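You operate a simulated robot arm through the tools that you are given. There is no shell and no other tool. Be economical: measure what you need, move in short steps, check, and stop when the job is done.

You are at the controls of a simulated robot arm. One attempt, no reset.

JOB
Take the black starter case from the middle shelf of the silver rack and leave it on the press bench. Stack the teal box marked "502" from the blue table on top of the teal box that says "547". Take the wooden stand from the blue table and put it on the steel table. Pull the upper left door open. Any order will do.

It is judged by the outcome, as a careful person would: the job done as asked, and still so three seconds after it is handed in. It fails if anything else is knocked over, pushed out of place, dropped, spilled or broken.

ROBOT AND FRAMES
A 7-joint arm with a two-finger parallel gripper on a trunk, on a base that drives. Base frame: it is fixed to the floor where the robot stands at the start and does not move with it; the origin is under the middle of the robot, x ahead of it, y to its left, z up. Units: mm, degrees, N and s.
With the tool pointing down near the work surface it reaches from about 260 to 720 mm from the robot's upright axis, wherever it stands. Its first joint turns from -166.0 to 166.0 degrees. Places, roughly: black starter case (7x7x7 cm) [800, -200, 900]; press bench [-1000, -1000, 900]; steel table [-7200, 2600, 900]; teal box [-8750, 2750, 1000]; upper left door [-2000, 4400, 1800]; wooden stand (7x7x7 cm) [-8700, 2200, 900]. Payload 1.57 kg.
The tool frame sits at the grasp point between the pads (the TCP): z along the fingers, y along the line on which they close. The tips reach 30 mm beyond it. The gripper opens to 80 mm. The fingers are 17 mm wide and 12 mm thick; the gripper's body (40 by 82 mm) begins 80 mm behind the TCP.
Orientation is that of the tool frame in the base frame, as a unit quaternion [x, y, z, w]. With the fingers straight down and closing along the base's y, the tool's x points along the base's -x, its y along +y and its z along -z.

CONTROLS
- The arm moves only by the tool servo_tool. Its argument "increments" is a list of rows, each an object of numbers (a shift or turn left out is 0, a gripper value left out holds the last): "tx", "ty", "tz": the shift along the base's x, y, z in mm; "rx", "ry", "rz": the turn, a rotation vector about the base's x, y, z in degrees; "gripper": the closure, from 0 (fully open) to 1 (shut). In form: [{"tx": .., "ty": .., "tz": .., "rx": .., "ry": .., "rz": .., "gripper": ..}, ...]. A call has 1 to 12 rows; each row is the pose to reach, as a shift and turn from the pose commanded when the call began. A row lasts 0.2 s, in which the tool goes at most 50 mm and 8.6 degrees; a call with a longer step from one row to the next is refused whole, and so is a gripper value outside its range. A pose out of reach is approached as far as the arm can. The call stops where the force on the tool passes 40 N (or 10 N more than at its start, if that is more) or the arm is blocked; 0.2 s more then pass. The fingers move at their own pace (about 72 mm/s each) and stop on an object; they squeeze with about 34 N. The grip force told is the motor's: it shows also when the fingers shut on nothing. Time passes only in rows, and 0.2 s behind the last, so rows that repeat a pose let the fingers close. It gives the time, the measured TCP pose, the force on the tool (base axes), the opening and the grip force at its end, in the units of the frame above (readings bear some noise), with the torque about the TCP (base axes, N m) and any sound that the robot's microphone picked up.
- Cameras (640 x 400 px; columns grow to the right, rows downward): "scene" is now at [-65.7, 65.8, 1376.2]; the picture's right is [-0.95, -0.31, 0.00], its down [-0.23, 0.70, -0.68] and it looks along [0.21, -0.65, -0.73] (base axes); focal length 214 px, centre (320, 200). "wrist" rides on the gripper at [72, -7, -122] in the tool frame; the picture's right is [0.09, 1.00, 0.00], its down [-0.84, 0.08, -0.54] and it looks along [-0.54, 0.05, 0.84] (tool axes); focal length 238 px, centre (320, 200). There is no depth. A picture from a camera that has moved, and an enlarged one, comes with that camera's place and axes in the base frame and with its lens.
- camera(camera): a new picture of that camera. It takes no simulated time.
- lift_body(by): slides the trunk up (or, below 0, down) by that many mm; the arm and the scene camera ride with it, the base frame stays. It gives what a move gives, with no picture.
- drive_base(legs): drives the robot by 1 to 6 legs, each [ahead, left, turn to the left] in mm, mm and degrees, along the robot's own axes; the way and the turn of a leg run together, so that a leg with both is an arc; at most 1500 mm and 180 degrees a leg. The arm and the cameras ride along, it lands a little off, and it stops where it bumps. It gives what a move gives.
- pan_tilt(pan, tilt): turns the head with the scene camera to pan (to the left, within 86 degrees either way) and tilt (down, from -29 to 69), counted from straight ahead of the robot. It gives what a move gives.
- zoom(camera, box): a new picture of the part [left, top, right, bottom] of that camera's present view, enlarged. It takes no simulated time.
- sign_off(): hands the job in; it is judged then, once.

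Work in short steps. Places have to be worked out from the pictures, the camera data and where the tool is seen: move nearer, look again, correct. Check each grasp and each placing, and mend what went wrong. You have 165 turns and 120 pictures in all, those below and enlarged ones among them. Open the gripper and draw the arm clear of the work before you hand the job in, unless the task says otherwise; then end with one line.

The tools are called after "Call:" as name(argument=value, ...) on one line, values as JSON. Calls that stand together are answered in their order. servo_tool: Moves the arm, as the interface text tells. Its arguments: {"type":"object","properties":{"increments":{"type":"array"}},"required":["increments"]} The other tools are called the same way: lift_body (by) slides the trunk up or down; drive_base (legs) drives the base; pan_tilt (pan, tilt) turns the head that bears the scene camera; camera (camera) takes a picture; zoom (camera, box) takes an enlarged picture of a part of a camera's view; sign_off () hands the job in.

At the start:

```text
clock: 0.0
ee_pos: [389.9, -132.5, 1152.5]
orientation: [0.0, 1.0, -0.001, 0.0]
contact_force: [0.4, 0.6, 1.7]
moment: [-0.02, 0.02, -0.01]
opening: 80.0
finger_force: 0.0
trunk travel left (down, up): [-50.0, 65.0]
robot x, y, heading: [0.1, 0.2, -0.0]
head pan, tilt: [-71.9, 47.0]
```

scene: 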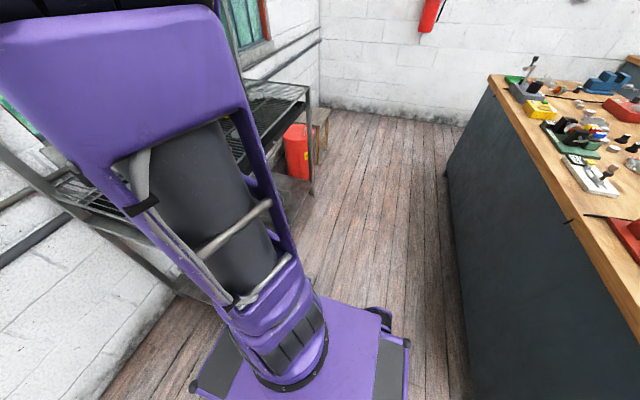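
wrist: 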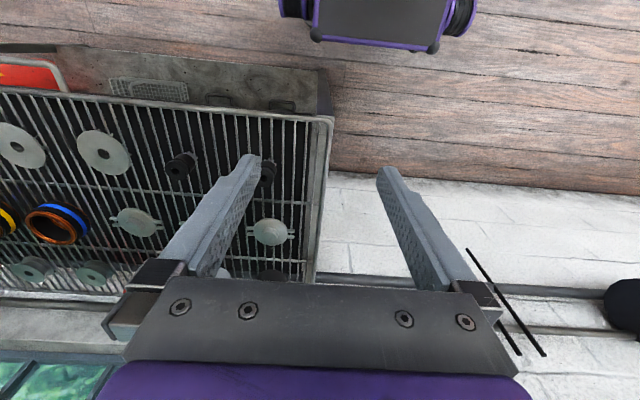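

The scene camera looks to the right at the press bench; I turn the head toward the rack in front to find the black starter case.

Call:
pan_tilt(pan=-10, tilt=35)

Call:
camera(camera="scene")

```text
clock: 1.3
ee_pos: [390.1, -133.3, 1153.0]
orientation: [0.0, 1.0, 0.0, -0.001]
contact_force: [0.1, -0.7, 0.2]
moment: [0.02, 0.0, 0.01]
opening: 79.9
finger_force: 0.1
trunk travel left (down, up): [-50.0, 65.0]
robot x, y, heading: [-0.2, 2.8, 0.2]
head pan, tilt: [-10.0, 35.0]
```

```text
117 pictures are left
camera scene: at [-3.7, 126.1, 1393.8], right [-0.17, -0.98, 0.0], down [-0.56, 0.1, -0.82], along [0.81, -0.14, -0.57], focal length 214 px, centre (320, 200)
```

scene: 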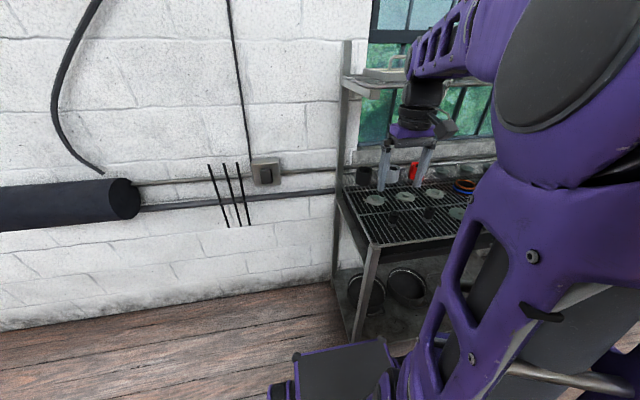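

Call:
zoom(camera="scene", box=[320, 100, 520, 260])

```text
2.50 times, centred on (420, 180) of scene
camera zoom: at [-3.7, 126.1, 1393.8], right [-0.17, -0.98, 0.0], down [-0.56, 0.1, -0.82], along [0.81, -0.14, -0.57], focal length 536 px, centre (70, 250)
```

zoom: 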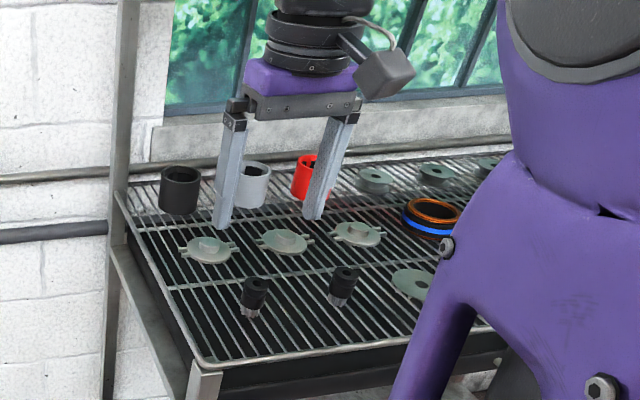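

The black cup is at the back-left of the middle shelf, near (800,-210). I look up to see how far the top shelf overhangs.

Call:
pan_tilt(pan=-12, tilt=5)

Call:
camera(camera="scene")

Call:
camera(camera="wrist")

```text
clock: 2.3
ee_pos: [389.8, -132.4, 1153.7]
orientation: [0.001, 1.0, 0.0, 0.0]
contact_force: [-0.1, -0.1, -0.4]
moment: [0.01, 0.01, -0.02]
opening: 79.8
finger_force: 0.0
trunk travel left (down, up): [-50.0, 65.0]
robot x, y, heading: [0.1, 0.6, 0.2]
head pan, tilt: [-12.0, 5.0]
```

```text
115 pictures are left
camera scene: at [-0.6, 122.4, 1442.0], right [-0.21, -0.98, 0.0], down [-0.09, 0.02, -1.0], along [0.97, -0.21, -0.09], focal length 214 px, centre (320, 200)
```

scene: 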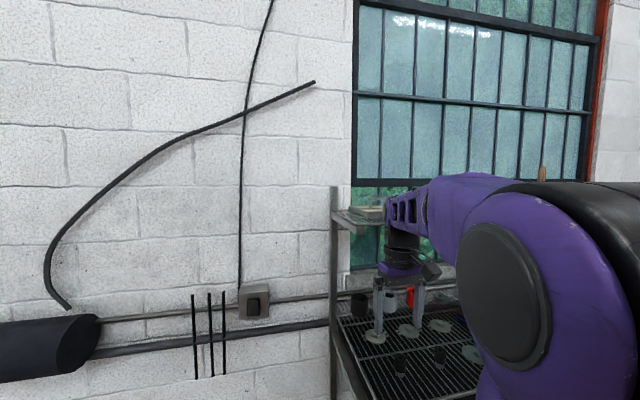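

```text
114 pictures are left
camera wrist: at [316.8, -140.7, 1274.6], right [-0.09, 1.0, 0.0], down [0.84, 0.08, 0.54], along [0.54, 0.05, -0.84], focal length 238 px, centre (320, 200)
```

wrist: 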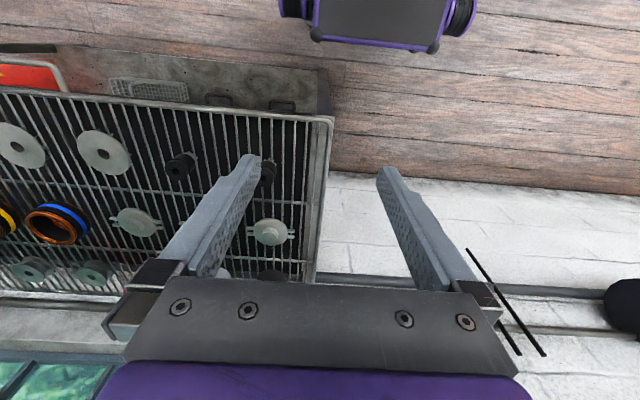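

Call:
zoom(camera="scene", box=[310, 170, 470, 390])

```text
1.82 times, centred on (390, 280) of scene
camera zoom: at [-0.6, 122.4, 1442.0], right [-0.21, -0.98, 0.0], down [-0.09, 0.02, -1.0], along [0.97, -0.21, -0.09], focal length 390 px, centre (193, 54)
```

zoom: 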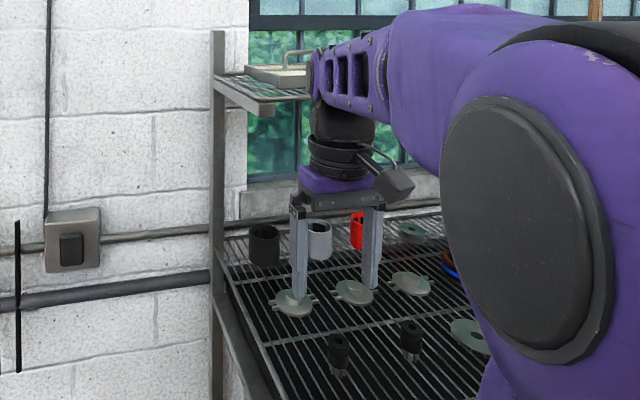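

The top shelf overhangs (z≈1300, front edge x≈550), so I'll go in with the tool pitched forward 45°. First pitch and lower in front of the shelf.

Call:
servo_tool(increments=[{"tx": 5, "ty": -12, "tz": -20, "ry": -7.5}, {"tx": 10, "ty": -24, "tz": -40, "ry": -15}, {"tx": 20, "ty": -36, "tz": -60, "ry": -22.5}, {"tx": 30, "ty": -48, "tz": -80, "ry": -30}, {"tx": 40, "ty": -60, "tz": -100, "ry": -37.5}, {"tx": 50, "ty": -72, "tz": -120, "ry": -45}, {"tx": 60, "ty": -83, "tz": -140, "ry": -45}])

Call:
camera(camera="wrist")

Call:
camera(camera="scene")

```text
clock: 3.9
ee_pos: [449.0, -216.7, 1012.3]
orientation: [0.0, 0.924, -0.001, 0.382]
contact_force: [-0.2, -0.1, 0.0]
moment: [-0.01, 0.0, -0.01]
opening: 80.0
finger_force: 0.0
trunk travel left (down, up): [-50.0, 65.0]
robot x, y, heading: [-1.5, 1.4, 0.1]
head pan, tilt: [-12.0, 5.0]
```

```text
112 pictures are left
camera wrist: at [311.1, -224.2, 1047.7], right [-0.06, 1.0, -0.07], down [0.21, 0.08, 0.97], along [0.98, 0.05, -0.21], focal length 238 px, centre (320, 200)
```

wrist: 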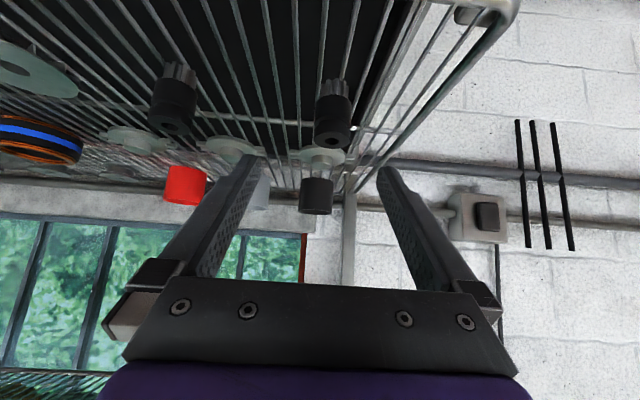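

```text
111 pictures are left
camera scene: at [-0.8, 122.5, 1442.1], right [-0.21, -0.98, 0.0], down [-0.09, 0.02, -1.0], along [0.97, -0.21, -0.09], focal length 214 px, centre (320, 200)
```

scene: 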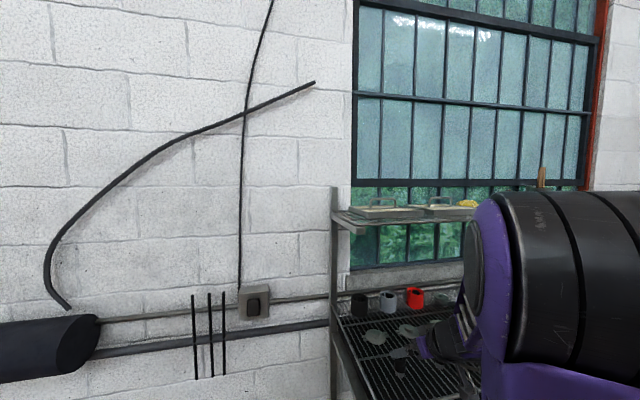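

The camera now sees the black cup from the front; zoom both for measuring.

Call:
zoom(camera="wrist", box=[240, 60, 400, 220])

Call:
zoom(camera="scene", box=[310, 190, 490, 390])

```text
2.50 times, centred on (320, 140) of wrist
camera zoom: at [311.1, -224.2, 1047.7], right [-0.06, 1.0, -0.07], down [0.21, 0.08, 0.97], along [0.98, 0.05, -0.21], focal length 596 px, centre (320, 350)
```

zoom: 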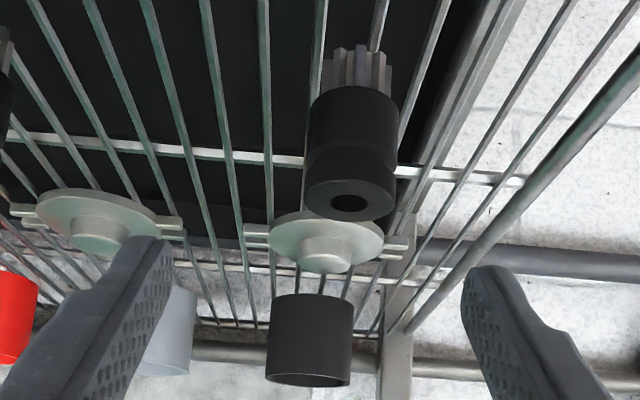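

```text
2.00 times, centred on (400, 290) of scene
camera zoom: at [-0.8, 122.5, 1442.1], right [-0.21, -0.98, 0.0], down [-0.09, 0.02, -1.0], along [0.97, -0.21, -0.09], focal length 429 px, centre (160, 20)
```

zoom: 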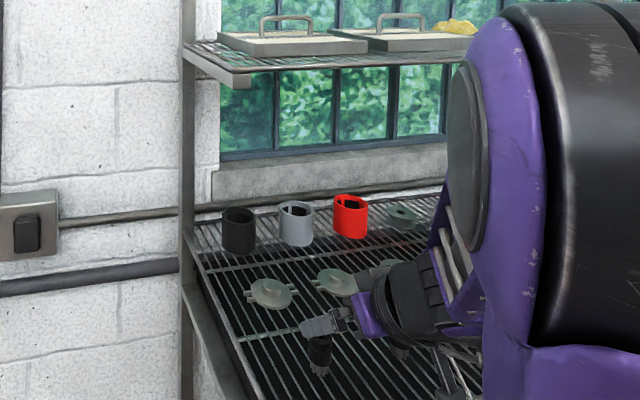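

The case sits about (805,-208,930), with a stub (top z≈957) in the way at x≈505, so I advance over it at z≈1005 and look again.

Call:
servo_tool(increments=[{"tx": 40, "ty": 2}, {"tx": 80, "ty": 4}, {"tx": 120, "ty": 6}, {"tx": 160, "ty": 8}, {"tx": 200, "ty": 9}, {"tx": 231, "ty": 9, "tz": -5}])

Call:
camera(camera="wrist")

Call:
camera(camera="scene")

```text
clock: 5.3
ee_pos: [682.7, -205.8, 1008.1]
orientation: [0.001, 0.924, -0.001, 0.383]
contact_force: [-0.5, 0.3, 0.0]
moment: [0.02, 0.0, 0.03]
opening: 79.8
finger_force: 0.0
trunk travel left (down, up): [-50.0, 65.0]
robot x, y, heading: [-0.0, 0.8, -0.2]
head pan, tilt: [-12.0, 5.0]
```

```text
108 pictures are left
camera wrist: at [544.3, -214.2, 1043.2], right [-0.07, 1.0, -0.06], down [0.21, 0.08, 0.98], along [0.98, 0.05, -0.21], focal length 238 px, centre (320, 200)
```

wrist: 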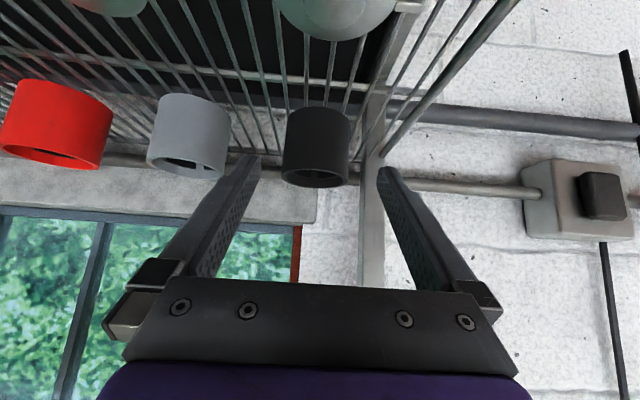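

```text
107 pictures are left
camera scene: at [-0.7, 122.4, 1442.1], right [-0.21, -0.98, 0.0], down [-0.09, 0.02, -1.0], along [0.97, -0.21, -0.09], focal length 214 px, centre (320, 200)
```

scene: 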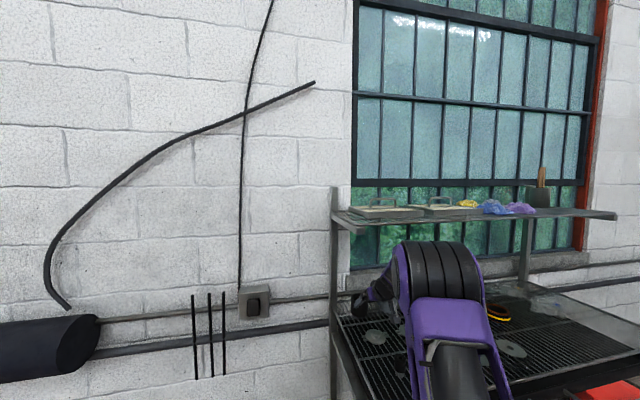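

Case now estimated at (792,-208), top 967. I slide diagonally down along the tool axis so the fingers straddle it.

Call:
servo_tool(increments=[{"tx": 26, "ty": -1, "tz": -10}, {"tx": 52, "ty": -2, "tz": -21}, {"tx": 72, "ty": -2, "tz": -41}, {"tx": 92, "ty": -2, "tz": -61}])

Call:
camera(camera="wrist")

```text
clock: 6.3
ee_pos: [772.6, -209.4, 947.5]
orientation: [-0.001, 0.924, 0.001, 0.383]
contact_force: [0.4, 0.8, 0.0]
moment: [0.02, 0.03, 0.05]
opening: 80.1
finger_force: 0.3
trunk travel left (down, up): [-50.0, 65.0]
robot x, y, heading: [-0.4, -0.1, 0.0]
head pan, tilt: [-12.0, 5.0]
```

```text
106 pictures are left
camera wrist: at [634.5, -216.8, 982.1], right [-0.06, 1.0, -0.07], down [0.21, 0.08, 0.98], along [0.98, 0.05, -0.21], focal length 238 px, centre (320, 200)
```

wrist: 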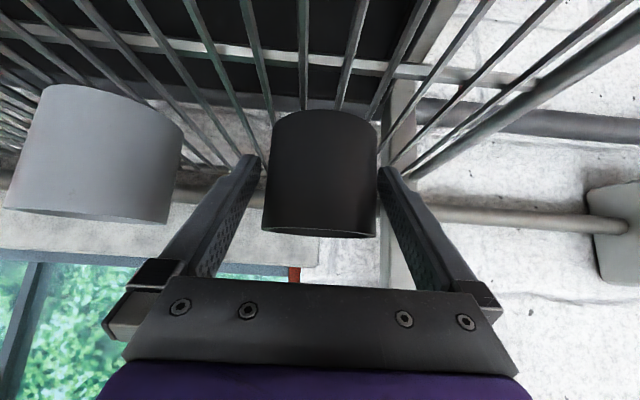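

Fingers are centred on the case. I advance the last 18 mm and close.

Call:
servo_tool(increments=[{"tx": 10, "tz": -10}, {"tx": 18, "tz": -18}, {"tx": 18, "tz": -18, "gripper": 0.5}, {"tx": 18, "tz": -18, "gripper": 1}, {"tx": 18, "tz": -18, "gripper": 1}, {"tx": 18, "tz": -18, "gripper": 1}])

Call:
camera(camera="wrist")

```text
clock: 6.9
ee_pos: [788.6, -209.8, 936.9]
orientation: [-0.001, 0.922, 0.0, 0.386]
contact_force: [-1.1, 4.8, 8.3]
moment: [0.4, 0.24, 0.05]
opening: 67.7
finger_force: 11.3
trunk travel left (down, up): [-50.0, 65.0]
robot x, y, heading: [-3.6, 0.4, -0.0]
head pan, tilt: [-12.0, 5.0]
stopped in row 3: the force on the tool passed its limit at 93 N (the readings are from after the stop); the commanded pose is now the measured one
```

```text
105 pictures are left
camera wrist: at [651.1, -216.9, 971.0], right [-0.06, 1.0, -0.07], down [0.2, 0.08, 0.98], along [0.98, 0.05, -0.2], focal length 238 px, centre (320, 200)
```

wrist: 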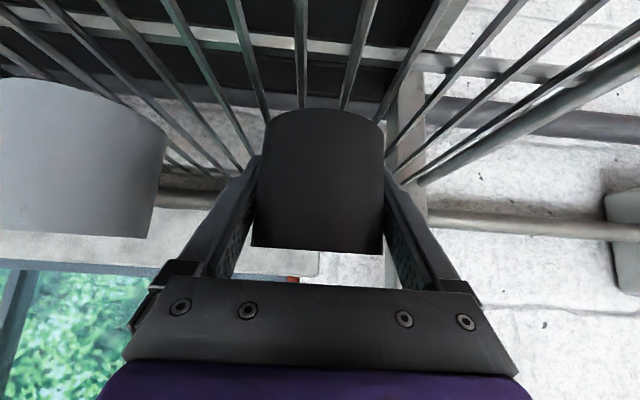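

The fingers met the case (opening 67.7); I tighten in place.

Call:
servo_tool(increments=[{"gripper": 1}, {"gripper": 1}, {"gripper": 1}])

```text
clock: 7.7
ee_pos: [788.9, -209.2, 937.0]
orientation: [-0.001, 0.922, -0.001, 0.387]
contact_force: [4.6, 7.9, 16.7]
moment: [0.95, -0.11, -0.19]
opening: 67.5
finger_force: 34.4
trunk travel left (down, up): [-50.0, 65.0]
robot x, y, heading: [-3.0, -2.3, -0.1]
head pan, tilt: [-12.0, 5.0]
```

Firm grip. Lift 40 mm and check.

Call:
servo_tool(increments=[{"tz": 10, "gripper": 1}, {"tz": 25}, {"tz": 45}])

Call:
camera(camera="wrist")

```text
clock: 8.5
ee_pos: [789.8, -211.3, 976.4]
orientation: [0.0, 0.924, -0.001, 0.382]
contact_force: [0.0, -0.1, -6.4]
moment: [0.03, -0.06, -0.03]
opening: 67.7
finger_force: 34.2
trunk travel left (down, up): [-50.0, 65.0]
robot x, y, heading: [1.6, 0.5, 0.2]
head pan, tilt: [-12.0, 5.0]
```

```text
104 pictures are left
camera wrist: at [650.7, -218.8, 1011.7], right [-0.06, 1.0, -0.07], down [0.21, 0.08, 0.97], along [0.98, 0.05, -0.21], focal length 238 px, centre (320, 200)
```

wrist: 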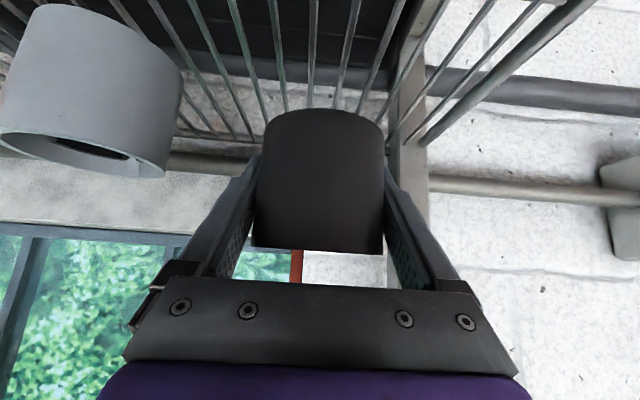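

Case is held (≈0.65 kg). Lift a bit more and withdraw along -x.

Call:
servo_tool(increments=[{"tz": 30}, {"tx": -30, "tz": 60}, {"tx": -75, "tz": 65}, {"tx": -120, "tz": 65}, {"tx": -165, "tz": 65}, {"tx": -210, "tz": 65}, {"tx": -255, "tz": 65}, {"tx": -300, "tz": 65}, {"tx": -345, "tz": 70}, {"tx": -390, "tz": 75}, {"tx": -430, "tz": 80, "ty": 20}])

Call:
pan_tilt(pan=-80, tilt=30)

Call:
camera(camera="scene")

Call:
pan_tilt(pan=80, tilt=25)

Call:
camera(camera="scene")

```text
clock: 10.9
ee_pos: [359.6, -190.1, 1053.8]
orientation: [0.002, 0.925, 0.004, 0.381]
contact_force: [-0.6, -0.5, -6.3]
moment: [0.03, -0.06, 0.01]
opening: 67.2
finger_force: 34.1
trunk travel left (down, up): [-50.0, 65.0]
robot x, y, heading: [0.5, 2.4, -0.1]
head pan, tilt: [-12.0, 5.0]
```

```text
clock: 12.3
ee_pos: [359.2, -193.5, 1056.4]
orientation: [0.001, 0.924, 0.001, 0.382]
contact_force: [-0.1, 0.9, -6.9]
moment: [0.02, -0.05, -0.03]
opening: 67.4
finger_force: 34.0
trunk travel left (down, up): [-50.0, 65.0]
robot x, y, heading: [1.4, 3.5, 0.0]
head pan, tilt: [-80.0, 30.0]
```

```text
103 pictures are left
camera scene: at [-40.5, 62.8, 1416.6], right [-0.84, -0.54, 0.0], down [-0.19, 0.3, -0.94], along [0.5, -0.79, -0.35], focal length 214 px, centre (320, 200)
```

scene: 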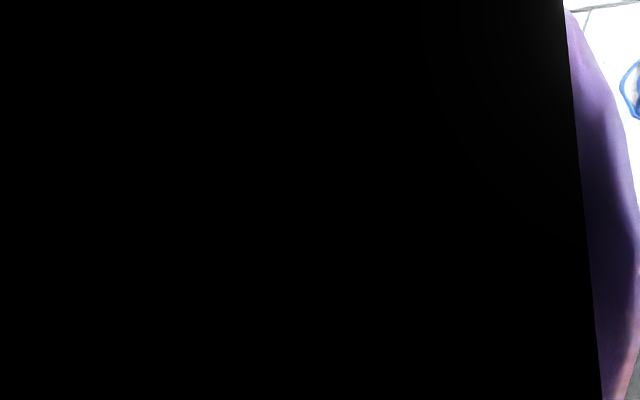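

```text
clock: 14.7
ee_pos: [359.6, -191.1, 1056.9]
orientation: [0.002, 0.924, 0.001, 0.382]
contact_force: [-0.8, 0.1, -7.7]
moment: [0.03, -0.06, -0.02]
opening: 67.4
finger_force: 34.4
trunk travel left (down, up): [-50.0, 65.0]
robot x, y, heading: [-1.2, -3.7, -0.3]
head pan, tilt: [80.0, 25.0]
```

```text
102 pictures are left
camera scene: at [-21.3, 80.5, 1409.2], right [-0.66, -0.75, 0.0], down [-0.32, 0.28, -0.9], along [0.68, -0.6, -0.43], focal length 214 px, centre (320, 200)
```

scene: 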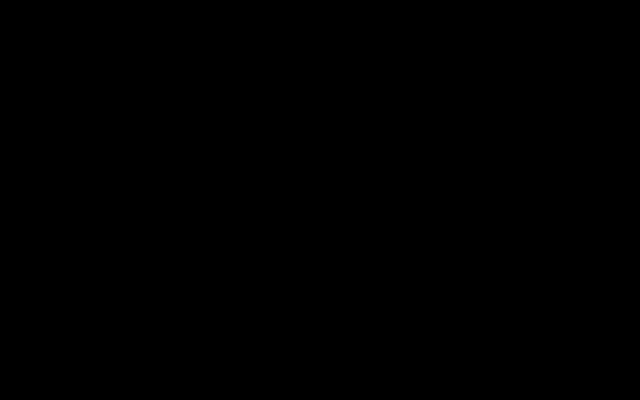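

The elbow is against the head camera. I return the arm to its original downward pose, which left the head free.

Call:
servo_tool(increments=[{"tx": 5, "ty": 10, "tz": 15, "ry": 7.5}, {"tx": 10, "ty": 20, "tz": 30, "ry": 15}, {"tx": 15, "ty": 30, "tz": 45, "ry": 22.5}, {"tx": 20, "ty": 40, "tz": 60, "ry": 30}, {"tx": 25, "ty": 50, "tz": 80, "ry": 37.5}, {"tx": 30, "ty": 60, "tz": 97, "ry": 45}])

Call:
camera(camera="scene")

```text
clock: 16.1
ee_pos: [388.6, -131.2, 1155.3]
orientation: [0.001, 1.0, 0.0, 0.0]
contact_force: [-1.1, -0.7, -6.6]
moment: [0.02, -0.03, 0.01]
opening: 67.5
finger_force: 34.1
trunk travel left (down, up): [-50.0, 65.0]
robot x, y, heading: [0.7, 2.6, 0.2]
head pan, tilt: [80.0, 25.0]
```

```text
101 pictures are left
camera scene: at [1.3, 151.8, 1410.9], right [0.11, -0.99, 0.0], down [-0.41, -0.05, -0.91], along [0.91, 0.1, -0.41], focal length 214 px, centre (320, 200)
```

scene: 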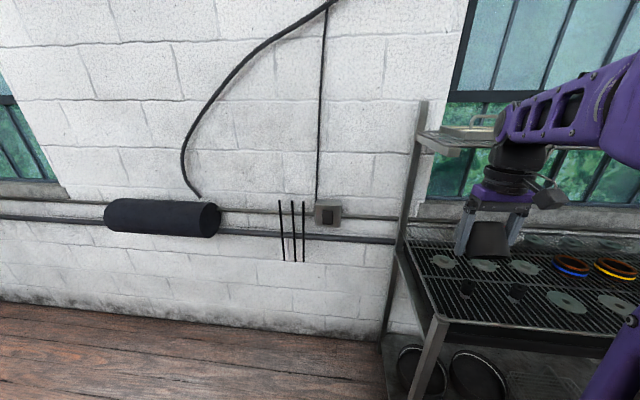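

The head is free again. I turn the robot in place to face the press bench (front edge at x≈-620), then look.

Call:
drive_base(legs=[[-50, 0, 0], [0, 0, 90], [0, 0, 90]])

Call:
pan_tilt(pan=10, tilt=30)

Call:
camera(camera="scene")

```text
clock: 24.9
ee_pos: [-440.0, 133.0, 1153.6]
orientation: [1.0, -0.004, -0.001, 0.0]
contact_force: [0.7, 0.2, -6.8]
moment: [0.01, 0.02, 0.03]
opening: 67.5
finger_force: 34.0
trunk travel left (down, up): [-50.0, 65.0]
robot x, y, heading: [-47.5, -0.7, 179.5]
head pan, tilt: [80.0, 25.0]
```

```text
clock: 26.3
ee_pos: [-440.9, 134.8, 1153.0]
orientation: [1.0, -0.003, 0.002, 0.001]
contact_force: [-0.3, 0.1, -5.9]
moment: [0.0, 0.02, -0.01]
opening: 67.5
finger_force: 34.3
trunk travel left (down, up): [-50.0, 65.0]
robot x, y, heading: [-46.2, -0.7, 179.5]
head pan, tilt: [10.0, 30.0]
```

```text
100 pictures are left
camera scene: at [-53.1, -150.9, 1410.1], right [-0.13, 0.99, 0.0], down [0.41, 0.05, -0.91], along [-0.9, -0.12, -0.42], focal length 214 px, centre (320, 200)
```

scene: 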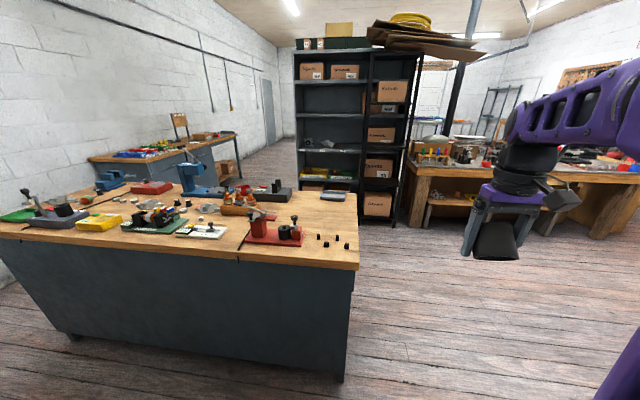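

The bench's right end seems free behind the small black bits. Zoom in to pick a free spot.

Call:
zoom(camera="scene", box=[180, 160, 380, 285])

```text
3.20 times, centred on (280, 222) of scene
camera zoom: at [-53.1, -150.9, 1410.1], right [-0.13, 0.99, 0.0], down [0.41, 0.05, -0.91], along [-0.9, -0.12, -0.42], focal length 686 px, centre (448, 128)
```

zoom: 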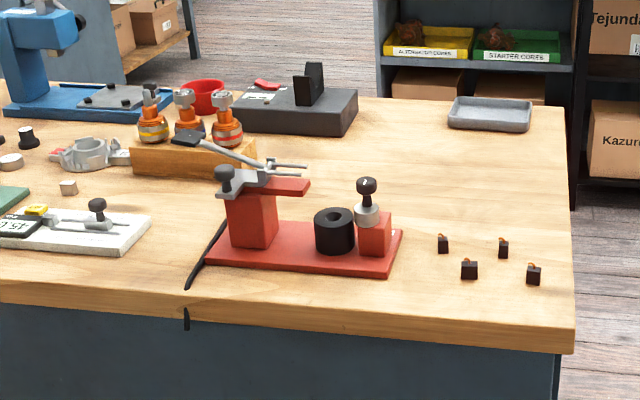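

Free spot at about (-940,-205). I drive to put the robot at about x=-240, y=-305 facing the bench.

Call:
drive_base(legs=[[190, 300, 0.5]])

Call:
servo_tool(increments=[{"ry": 7.5}, {"ry": 15}, {"ry": 22.5}, {"ry": 30}, {"ry": 37.5}, {"ry": 45}])

Call:
camera(camera="scene")

Call:
camera(camera="wrist")

```text
clock: 29.8
ee_pos: [-630.5, -167.0, 1153.1]
orientation: [1.0, 0.0, 0.002, 0.002]
contact_force: [0.4, 0.2, -6.2]
moment: [-0.01, 0.0, 0.04]
opening: 67.7
finger_force: 33.8
trunk travel left (down, up): [-50.0, 65.0]
robot x, y, heading: [-242.8, -298.4, 180.0]
head pan, tilt: [10.0, 30.0]
```

```text
clock: 30.5
ee_pos: [-643.5, -158.6, 1083.8]
orientation: [0.995, -0.008, -0.083, 0.056]
contact_force: [0.7, -0.9, -6.7]
moment: [0.03, 0.04, 0.02]
opening: 67.6
finger_force: 34.2
trunk travel left (down, up): [-50.0, 65.0]
robot x, y, heading: [-236.4, -303.9, 179.9]
head pan, tilt: [10.0, 30.0]
stopped in row 3: the arm was blocked; the commanded pose is now the measured one
```

```text
98 pictures are left
camera scene: at [-242.4, -450.7, 1409.5], right [-0.13, 0.99, 0.0], down [0.42, 0.06, -0.91], along [-0.9, -0.12, -0.42], focal length 214 px, centre (320, 200)
```

scene: 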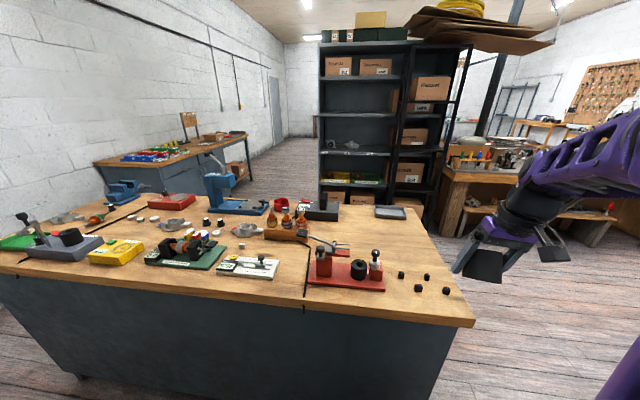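

```text
97 pictures are left
camera wrist: at [-552.6, -141.6, 1189.5], right [0.08, -0.99, 0.1], down [-0.74, 0.0, 0.68], along [-0.67, -0.13, -0.73], focal length 238 px, centre (320, 200)
```

wrist: 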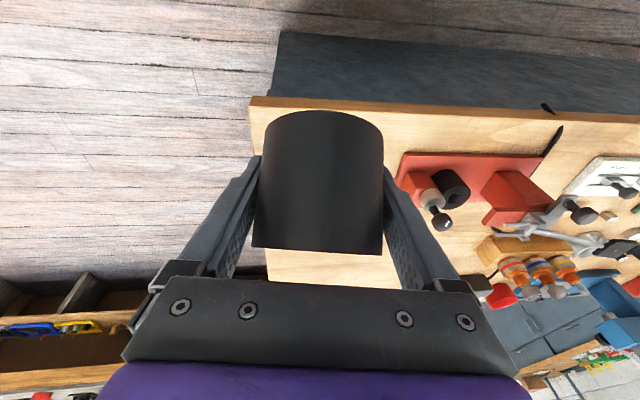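

The pitch in place got blocked; earlier it worked when I moved down/right/forward at the same time. I repeat that relative motion.

Call:
servo_tool(increments=[{"tx": -10, "ty": 24, "tz": -15}, {"tx": -20, "ty": 48, "tz": -30}, {"tx": -30, "ty": 72, "tz": -45, "rx": 1, "ry": 6, "rz": -0.3}, {"tx": -35, "ty": 72, "tz": -60, "rx": 2.1, "ry": 11.8, "rz": -0.5}, {"tx": -42, "ty": 72, "tz": -72, "rx": 3.2, "ry": 17.7, "rz": -0.8}, {"tx": -42, "ty": 72, "tz": -72, "rx": 4.3, "ry": 23.6, "rz": -1.1}, {"tx": -42, "ty": 72, "tz": -72, "rx": 5.3, "ry": 29.5, "rz": -1.3}, {"tx": -42, "ty": 72, "tz": -72, "rx": 6.4, "ry": 35.4, "rz": -1.6}])

```text
clock: 32.3
ee_pos: [-684.5, -86.6, 1014.1]
orientation: [0.923, -0.001, -0.385, -0.004]
contact_force: [-1.0, 0.1, -7.5]
moment: [-0.02, 0.04, 0.0]
opening: 67.4
finger_force: 33.5
trunk travel left (down, up): [-50.0, 65.0]
robot x, y, heading: [-239.2, -303.2, 179.9]
head pan, tilt: [10.0, 30.0]
```

Pose is good. Move over the free spot at (-940,-205), staying at z≈1014.

Call:
servo_tool(increments=[{"tx": -35, "ty": -18}, {"tx": -75, "ty": -36}, {"tx": -115, "ty": -54}, {"tx": -155, "ty": -72}, {"tx": -190, "ty": -90}, {"tx": -225, "ty": -105}, {"tx": -255, "ty": -118}])

Call:
camera(camera="scene")

Call:
camera(camera="wrist")

```text
clock: 33.9
ee_pos: [-940.6, -205.3, 1013.2]
orientation: [0.923, 0.0, -0.385, -0.003]
contact_force: [0.2, 0.6, -7.7]
moment: [0.0, 0.0, 0.04]
opening: 67.5
finger_force: 33.4
trunk travel left (down, up): [-50.0, 65.0]
robot x, y, heading: [-236.9, -299.2, 179.8]
head pan, tilt: [10.0, 30.0]
```

```text
96 pictures are left
camera scene: at [-240.2, -454.1, 1401.7], right [-0.17, 0.99, 0.0], down [0.49, 0.09, -0.87], along [-0.85, -0.15, -0.5], focal length 214 px, centre (320, 200)
```

scene: 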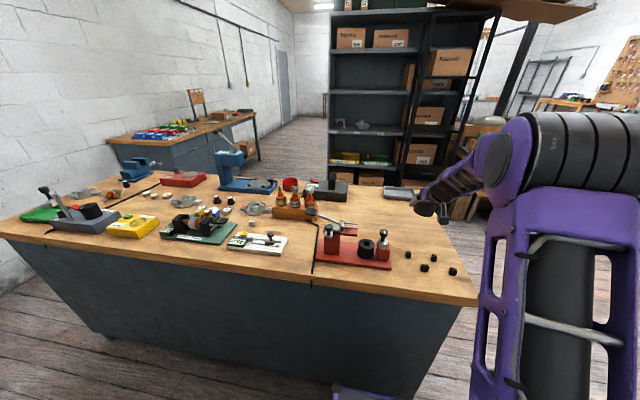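

```text
95 pictures are left
camera wrist: at [-803.4, -199.7, 1046.8], right [0.06, -1.0, -0.07], down [-0.2, -0.08, 0.98], along [-0.98, -0.05, -0.21], focal length 238 px, centre (320, 200)
```

wrist: 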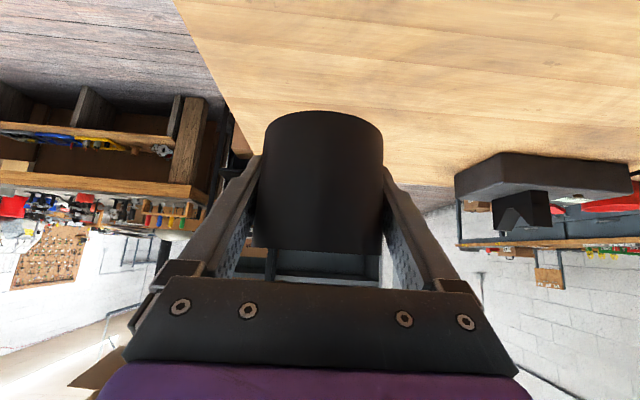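

Spot below is clear wood. Descend; first 60 mm, then check.

Call:
servo_tool(increments=[{"tz": -20}, {"tz": -40}, {"tz": -55}])

Call:
camera(camera="wrist")

Call:
zoom(camera="scene", box=[330, 150, 490, 290])

```text
clock: 34.7
ee_pos: [-940.2, -205.5, 956.4]
orientation: [0.923, -0.001, -0.385, -0.003]
contact_force: [0.3, 0.0, -6.7]
moment: [0.03, 0.03, 0.02]
opening: 67.6
finger_force: 33.2
trunk travel left (down, up): [-50.0, 65.0]
robot x, y, heading: [-236.5, -295.7, 180.0]
head pan, tilt: [10.0, 30.0]
```

```text
94 pictures are left
camera wrist: at [-803.4, -199.5, 992.4], right [0.06, -1.0, -0.07], down [-0.2, -0.08, 0.98], along [-0.98, -0.05, -0.21], focal length 238 px, centre (320, 200)
```

wrist: 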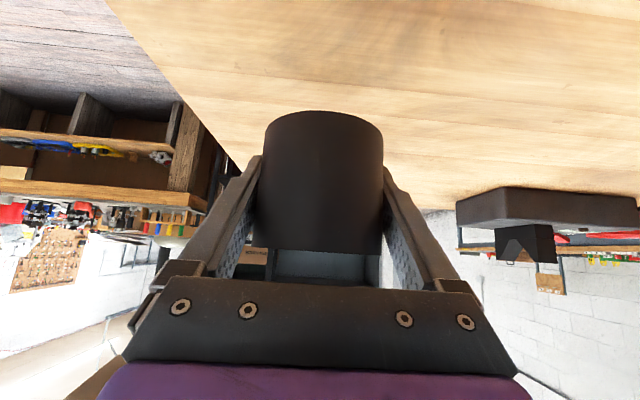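

```text
2.86 times, centred on (410, 220) of scene
camera zoom: at [-240.2, -454.2, 1401.7], right [-0.17, 0.99, 0.0], down [0.49, 0.09, -0.87], along [-0.85, -0.15, -0.5], focal length 613 px, centre (63, 143)
```

zoom: 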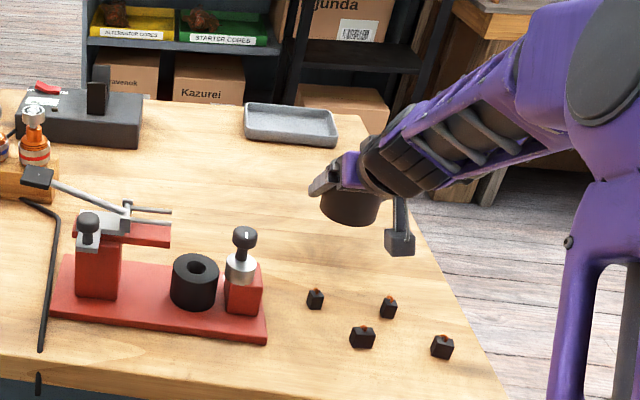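

Camera housing clears the bits by ~40 mm. Creep down until contact.

Call:
servo_tool(increments=[{"tz": -4}, {"tz": -7}, {"tz": -9}, {"tz": -11}, {"tz": -13}])

```text
clock: 35.9
ee_pos: [-938.9, -204.5, 946.2]
orientation: [0.922, 0.001, -0.386, -0.002]
contact_force: [0.1, 0.2, -7.2]
moment: [-0.02, 0.05, 0.02]
opening: 68.0
finger_force: 34.5
trunk travel left (down, up): [-50.0, 65.0]
robot x, y, heading: [-241.7, -300.7, 179.9]
head pan, tilt: [10.0, 30.0]
```

Call:
servo_tool(increments=[{"tz": -2}, {"tz": -3}, {"tz": -4}, {"tz": -5}, {"tz": -6}])

```text
clock: 37.1
ee_pos: [-939.0, -204.8, 939.0]
orientation: [0.923, 0.0, -0.385, -0.002]
contact_force: [-0.5, -0.9, -6.5]
moment: [0.02, 0.04, 0.01]
opening: 67.5
finger_force: 34.2
trunk travel left (down, up): [-50.0, 65.0]
robot x, y, heading: [-238.7, -300.8, 180.0]
head pan, tilt: [10.0, 30.0]
```

Still no contact; continue creeping.

Call:
servo_tool(increments=[{"tz": -2}, {"tz": -3}, {"tz": -4}, {"tz": -5}, {"tz": -6}])

Call:
zoom(camera="scene", box=[330, 150, 490, 290])

```text
clock: 38.3
ee_pos: [-939.6, -205.2, 932.7]
orientation: [0.923, 0.0, -0.385, -0.003]
contact_force: [0.4, -0.2, -7.4]
moment: [-0.02, 0.05, 0.01]
opening: 67.7
finger_force: 33.5
trunk travel left (down, up): [-50.0, 65.0]
robot x, y, heading: [-239.1, -301.1, 180.0]
head pan, tilt: [10.0, 30.0]
```

```text
2.86 times, centred on (410, 220) of scene
camera zoom: at [-240.3, -454.1, 1401.6], right [-0.17, 0.99, 0.0], down [0.49, 0.09, -0.87], along [-0.85, -0.15, -0.5], focal length 613 px, centre (63, 143)
```

zoom: 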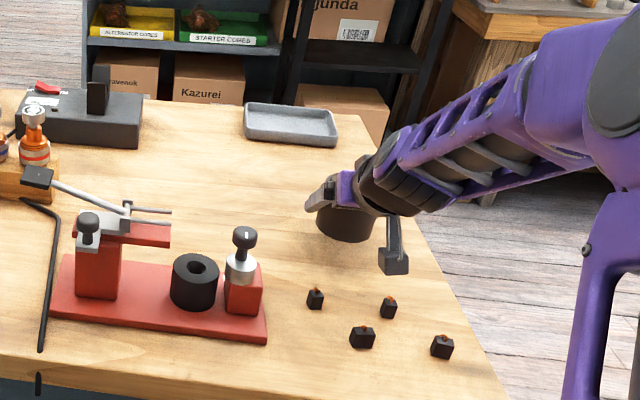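

Call:
servo_tool(increments=[{"tz": -1.5}, {"tz": -3}, {"tz": -4.5}, {"tz": -6}, {"tz": -7.5}, {"tz": -9}])

```text
clock: 39.7
ee_pos: [-939.6, -205.1, 923.9]
orientation: [0.923, 0.0, -0.385, -0.003]
contact_force: [-0.2, 0.1, -6.3]
moment: [0.01, 0.04, 0.02]
opening: 67.3
finger_force: 34.4
trunk travel left (down, up): [-50.0, 65.0]
robot x, y, heading: [-243.6, -301.9, 179.8]
head pan, tilt: [10.0, 30.0]
```

Call:
camera(camera="wrist")

Call:
zoom(camera="scene", box=[380, 180, 450, 250])

```text
91 pictures are left
camera wrist: at [-803.3, -200.1, 958.3], right [0.06, -1.0, -0.07], down [-0.2, -0.08, 0.98], along [-0.98, -0.05, -0.21], focal length 238 px, centre (320, 200)
```

wrist: 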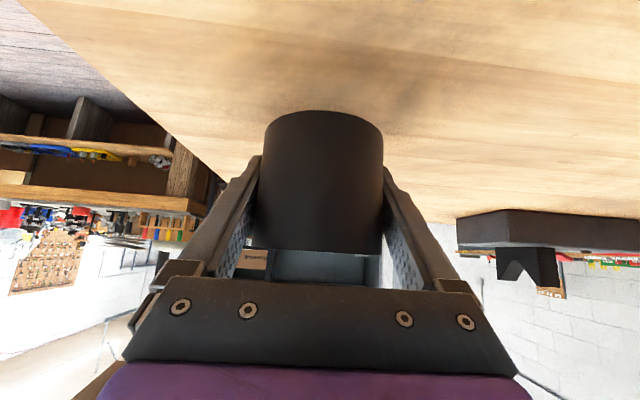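

```text
5.71 times, centred on (415, 215) of scene
camera zoom: at [-240.3, -454.1, 1401.6], right [-0.17, 0.99, 0.0], down [0.49, 0.09, -0.87], along [-0.85, -0.15, -0.5], focal length 1226 px, centre (-223, 114)
```

zoom: 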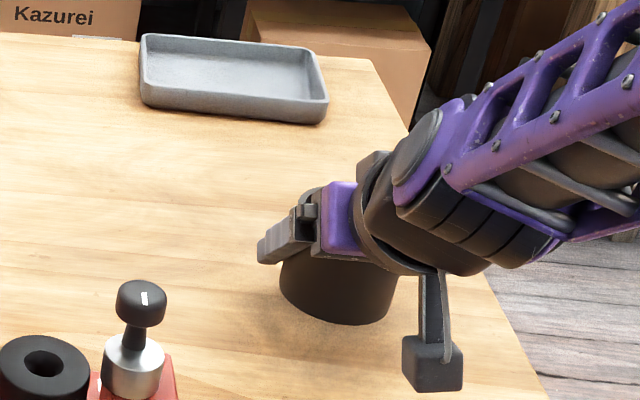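

Call:
servo_tool(increments=[{"tz": -1.5}, {"tz": -3}, {"tz": -4.5}, {"tz": -6}, {"tz": -7.5}, {"tz": -9}])

```text
clock: 41.1
ee_pos: [-939.6, -205.4, 914.6]
orientation: [0.923, 0.0, -0.385, -0.002]
contact_force: [0.4, 0.2, -7.0]
moment: [-0.04, 0.04, 0.03]
opening: 67.5
finger_force: 34.0
trunk travel left (down, up): [-50.0, 65.0]
robot x, y, heading: [-240.8, -302.1, 180.0]
head pan, tilt: [10.0, 30.0]
```

Call:
zoom(camera="scene", box=[380, 190, 460, 270])

```text
5.00 times, centred on (420, 230) of scene
camera zoom: at [-240.3, -454.1, 1401.6], right [-0.17, 0.99, 0.0], down [0.49, 0.09, -0.87], along [-0.85, -0.15, -0.5], focal length 1072 px, centre (-180, 50)
```

zoom: 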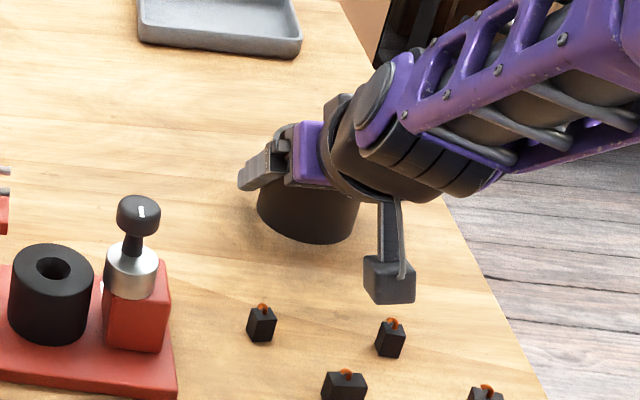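

Housing still ~35 mm above the bits. Continue creeping.

Call:
servo_tool(increments=[{"tz": -1.5}, {"tz": -3}, {"tz": -4.5}, {"tz": -6}, {"tz": -7.5}, {"tz": -9}])

```text
clock: 42.5
ee_pos: [-940.8, -205.1, 907.8]
orientation: [0.922, 0.0, -0.386, -0.002]
contact_force: [1.0, -1.3, -2.2]
moment: [-0.17, 0.06, 0.08]
opening: 67.4
finger_force: 34.2
trunk travel left (down, up): [-50.0, 65.0]
robot x, y, heading: [-238.3, -298.0, 180.0]
head pan, tilt: [10.0, 30.0]
```

Contact has begun (weight mostly taken). Press 2 mm more, then open gently.

Call:
servo_tool(increments=[{"tz": -1}, {"tz": -2}])

```text
clock: 43.1
ee_pos: [-939.9, -205.1, 907.5]
orientation: [0.922, -0.001, -0.387, -0.003]
contact_force: [2.8, 0.2, 9.5]
moment: [-0.58, -0.26, 0.08]
opening: 67.5
finger_force: 33.9
trunk travel left (down, up): [-50.0, 65.0]
robot x, y, heading: [-238.9, -299.4, 180.0]
head pan, tilt: [10.0, 30.0]
```

Case is seated. Open and retreat backward along the tool axis.

Call:
servo_tool(increments=[{"gripper": 0.1}, {"gripper": 0}, {"gripper": 0}, {"tx": 15, "tz": 15}, {"tx": 35, "tz": 35}, {"tx": 65, "tz": 65}, {"tx": 95, "tz": 95}, {"tx": 125, "tz": 125}])

Call:
camera(camera="wrist")

Call:
zoom(camera="scene", box=[330, 150, 490, 290])

```text
clock: 44.9
ee_pos: [-813.0, -206.1, 1029.1]
orientation: [0.923, 0.0, -0.385, -0.003]
contact_force: [0.2, -0.3, -0.6]
moment: [0.0, -0.03, 0.0]
opening: 80.0
finger_force: 0.2
trunk travel left (down, up): [-50.0, 65.0]
robot x, y, heading: [-241.6, -301.2, 180.0]
head pan, tilt: [10.0, 30.0]
```

```text
88 pictures are left
camera wrist: at [-676.7, -199.7, 1063.9], right [0.06, -1.0, -0.07], down [-0.2, -0.08, 0.98], along [-0.98, -0.05, -0.21], focal length 238 px, centre (320, 200)
```

wrist: 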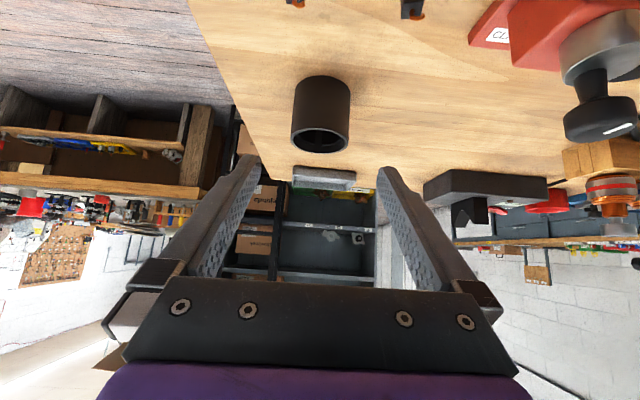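

```text
2.86 times, centred on (410, 220) of scene
camera zoom: at [-240.0, -454.1, 1401.6], right [-0.17, 0.99, 0.0], down [0.49, 0.09, -0.87], along [-0.85, -0.15, -0.5], focal length 613 px, centre (63, 143)
```

zoom: 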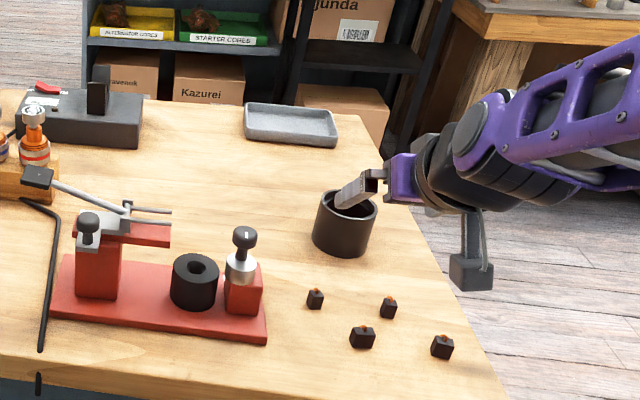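

Case stands upright on the bench. Now fold the arm back to the home pose via the earlier waypoint.

Call:
servo_tool(increments=[{"tx": 35, "ty": 30, "tz": 10}, {"tx": 70, "ty": 60, "tz": 10}, {"tx": 100, "ty": 90, "tz": 10}, {"tx": 125, "ty": 120, "tz": 10}, {"tx": 135, "ty": 108, "tz": 25, "ry": -7.5}, {"tx": 145, "ty": 96, "tz": 40, "ry": -15}, {"tx": 155, "ty": 84, "tz": 60, "ry": -22.5}, {"tx": 165, "ty": 72, "tz": 80, "ry": -30}, {"tx": 175, "ty": 60, "tz": 100, "ry": -37.5}, {"tx": 183, "ty": 40, "tz": 124, "ry": -45}])

Call:
pan_tilt(pan=0, tilt=10)

Call:
camera(camera="scene")

```text
clock: 47.1
ee_pos: [-630.3, -165.4, 1153.9]
orientation: [1.0, 0.0, -0.003, -0.003]
contact_force: [0.2, 0.0, 0.0]
moment: [-0.07, -0.01, -0.03]
opening: 79.9
finger_force: 0.1
trunk travel left (down, up): [-50.0, 65.0]
robot x, y, heading: [-239.7, -303.2, 179.8]
head pan, tilt: [10.0, 30.0]
```

```text
clock: 48.0
ee_pos: [-629.5, -166.0, 1154.5]
orientation: [1.0, 0.001, -0.004, -0.003]
contact_force: [0.9, 0.3, 0.3]
moment: [0.01, 0.0, 0.01]
opening: 79.8
finger_force: 0.1
trunk travel left (down, up): [-50.0, 65.0]
robot x, y, heading: [-242.2, -296.5, 179.9]
head pan, tilt: [0.0, 10.0]
```

```text
86 pictures are left
camera scene: at [-243.6, -438.5, 1433.9], right [0.0, 1.0, 0.0], down [0.17, 0.0, -0.98], along [-0.98, 0.0, -0.17], focal length 214 px, centre (320, 200)
```

scene: 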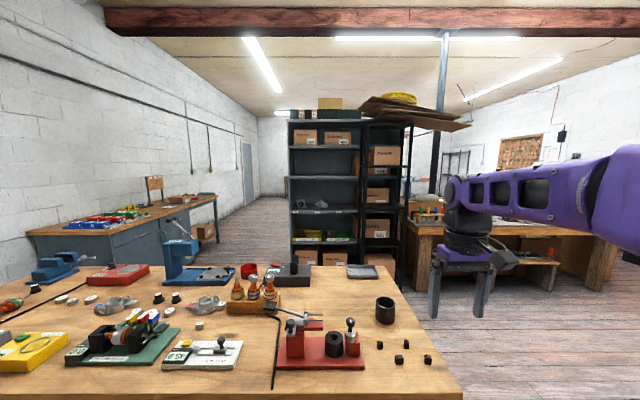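

Next, look toward the door area: back off from the bench and turn to face +y.

Call:
drive_base(legs=[[-200, 0, 0], [0, 0, -90]])

Call:
camera(camera="scene")

Call:
pan_tilt(pan=50, tilt=10)

Call:
camera(camera="scene")

```text
clock: 53.4
ee_pos: [89.7, 93.3, 1154.3]
orientation: [0.713, -0.701, 0.0, -0.003]
contact_force: [-1.5, -0.5, -0.2]
moment: [0.03, 0.01, -0.03]
opening: 79.9
finger_force: 0.1
trunk travel left (down, up): [-50.0, 65.0]
robot x, y, heading: [-38.5, -297.5, 91.0]
head pan, tilt: [0.0, 10.0]
```

```text
85 pictures are left
camera scene: at [-179.0, -297.7, 1434.0], right [1.0, 0.01, 0.0], down [0.0, -0.17, -0.98], along [-0.01, 0.98, -0.17], focal length 214 px, centre (320, 200)
```

scene: 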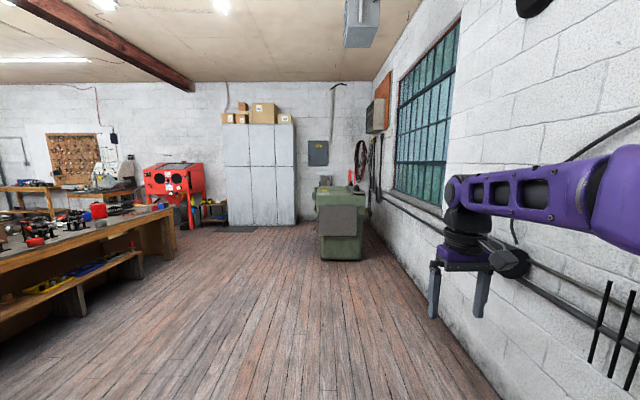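

```text
clock: 54.6
ee_pos: [89.3, 92.3, 1153.4]
orientation: [0.713, -0.701, 0.001, -0.003]
contact_force: [-0.3, -0.1, -0.1]
moment: [0.05, 0.01, -0.02]
opening: 79.9
finger_force: 0.1
trunk travel left (down, up): [-50.0, 65.0]
robot x, y, heading: [-37.3, -297.4, 90.7]
head pan, tilt: [50.0, 10.0]
```

```text
84 pictures are left
camera scene: at [-249.7, -331.8, 1434.0], right [0.63, 0.77, 0.0], down [0.13, -0.11, -0.98], along [-0.76, 0.62, -0.17], focal length 214 px, centre (320, 200)
```

scene: 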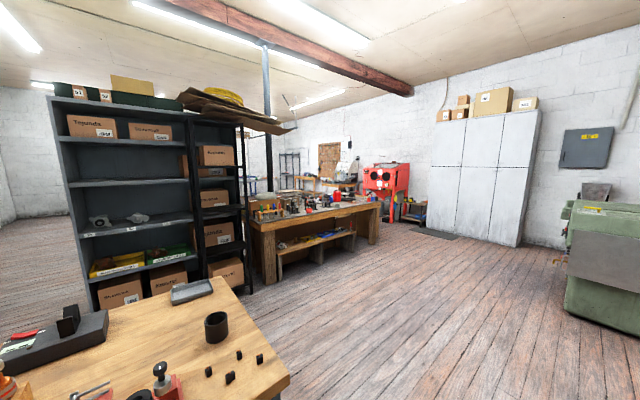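

The white locker at y≈4400 is the door cabinet. Drive up the free floor toward it.

Call:
pan_tilt(pan=0, tilt=5)

Call:
drive_base(legs=[[1300, 0, -0.7], [900, 900, 0], [800, 800, 0]])

Call:
camera(camera="scene")

```text
clock: 55.8
ee_pos: [89.4, 94.1, 1153.4]
orientation: [0.713, -0.701, 0.001, -0.003]
contact_force: [0.0, 0.3, -0.1]
moment: [0.01, -0.02, 0.0]
opening: 79.8
finger_force: 0.1
trunk travel left (down, up): [-50.0, 65.0]
robot x, y, heading: [-36.2, -300.1, 90.9]
head pan, tilt: [0.0, 5.0]
```

```text
clock: 78.7
ee_pos: [-1612.1, 3099.1, 1153.0]
orientation: [-0.706, 0.708, 0.0, 0.003]
contact_force: [0.0, 0.9, -0.1]
moment: [-0.01, -0.03, 0.0]
opening: 80.0
finger_force: 0.0
trunk travel left (down, up): [-50.0, 65.0]
robot x, y, heading: [-1743.9, 2705.2, 89.7]
head pan, tilt: [0.0, 5.0]
```

```text
83 pictures are left
camera scene: at [-1888.9, 2713.0, 1442.1], right [1.0, -0.01, 0.0], down [0.0, -0.09, -1.0], along [0.01, 1.0, -0.09], focal length 214 px, centre (320, 200)
```

scene: 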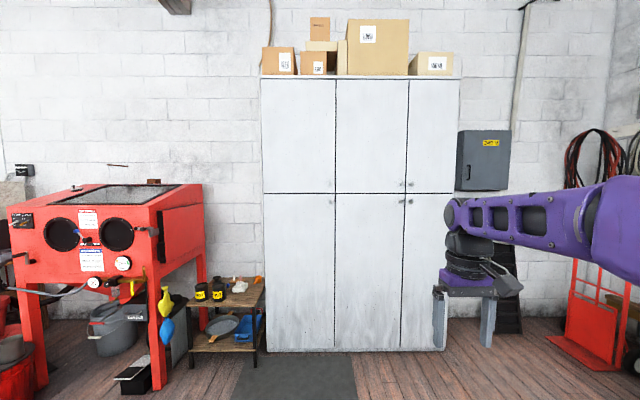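

Call:
zoom(camera="scene", box=[250, 60, 470, 220])

```text
2.50 times, centred on (360, 140) of scene
camera zoom: at [-1888.9, 2713.0, 1442.1], right [1.0, -0.01, 0.0], down [0.0, -0.09, -1.0], along [0.01, 1.0, -0.09], focal length 536 px, centre (220, 350)
```

zoom: 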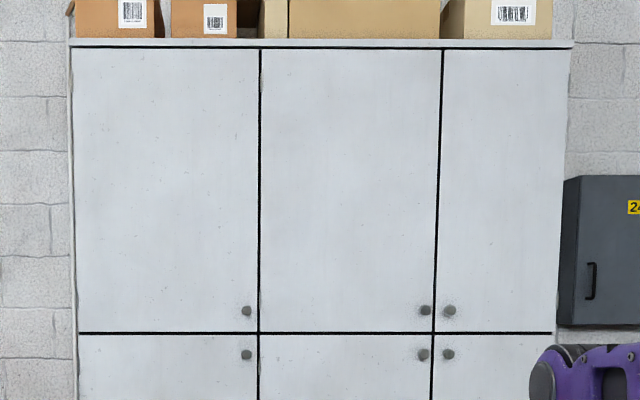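

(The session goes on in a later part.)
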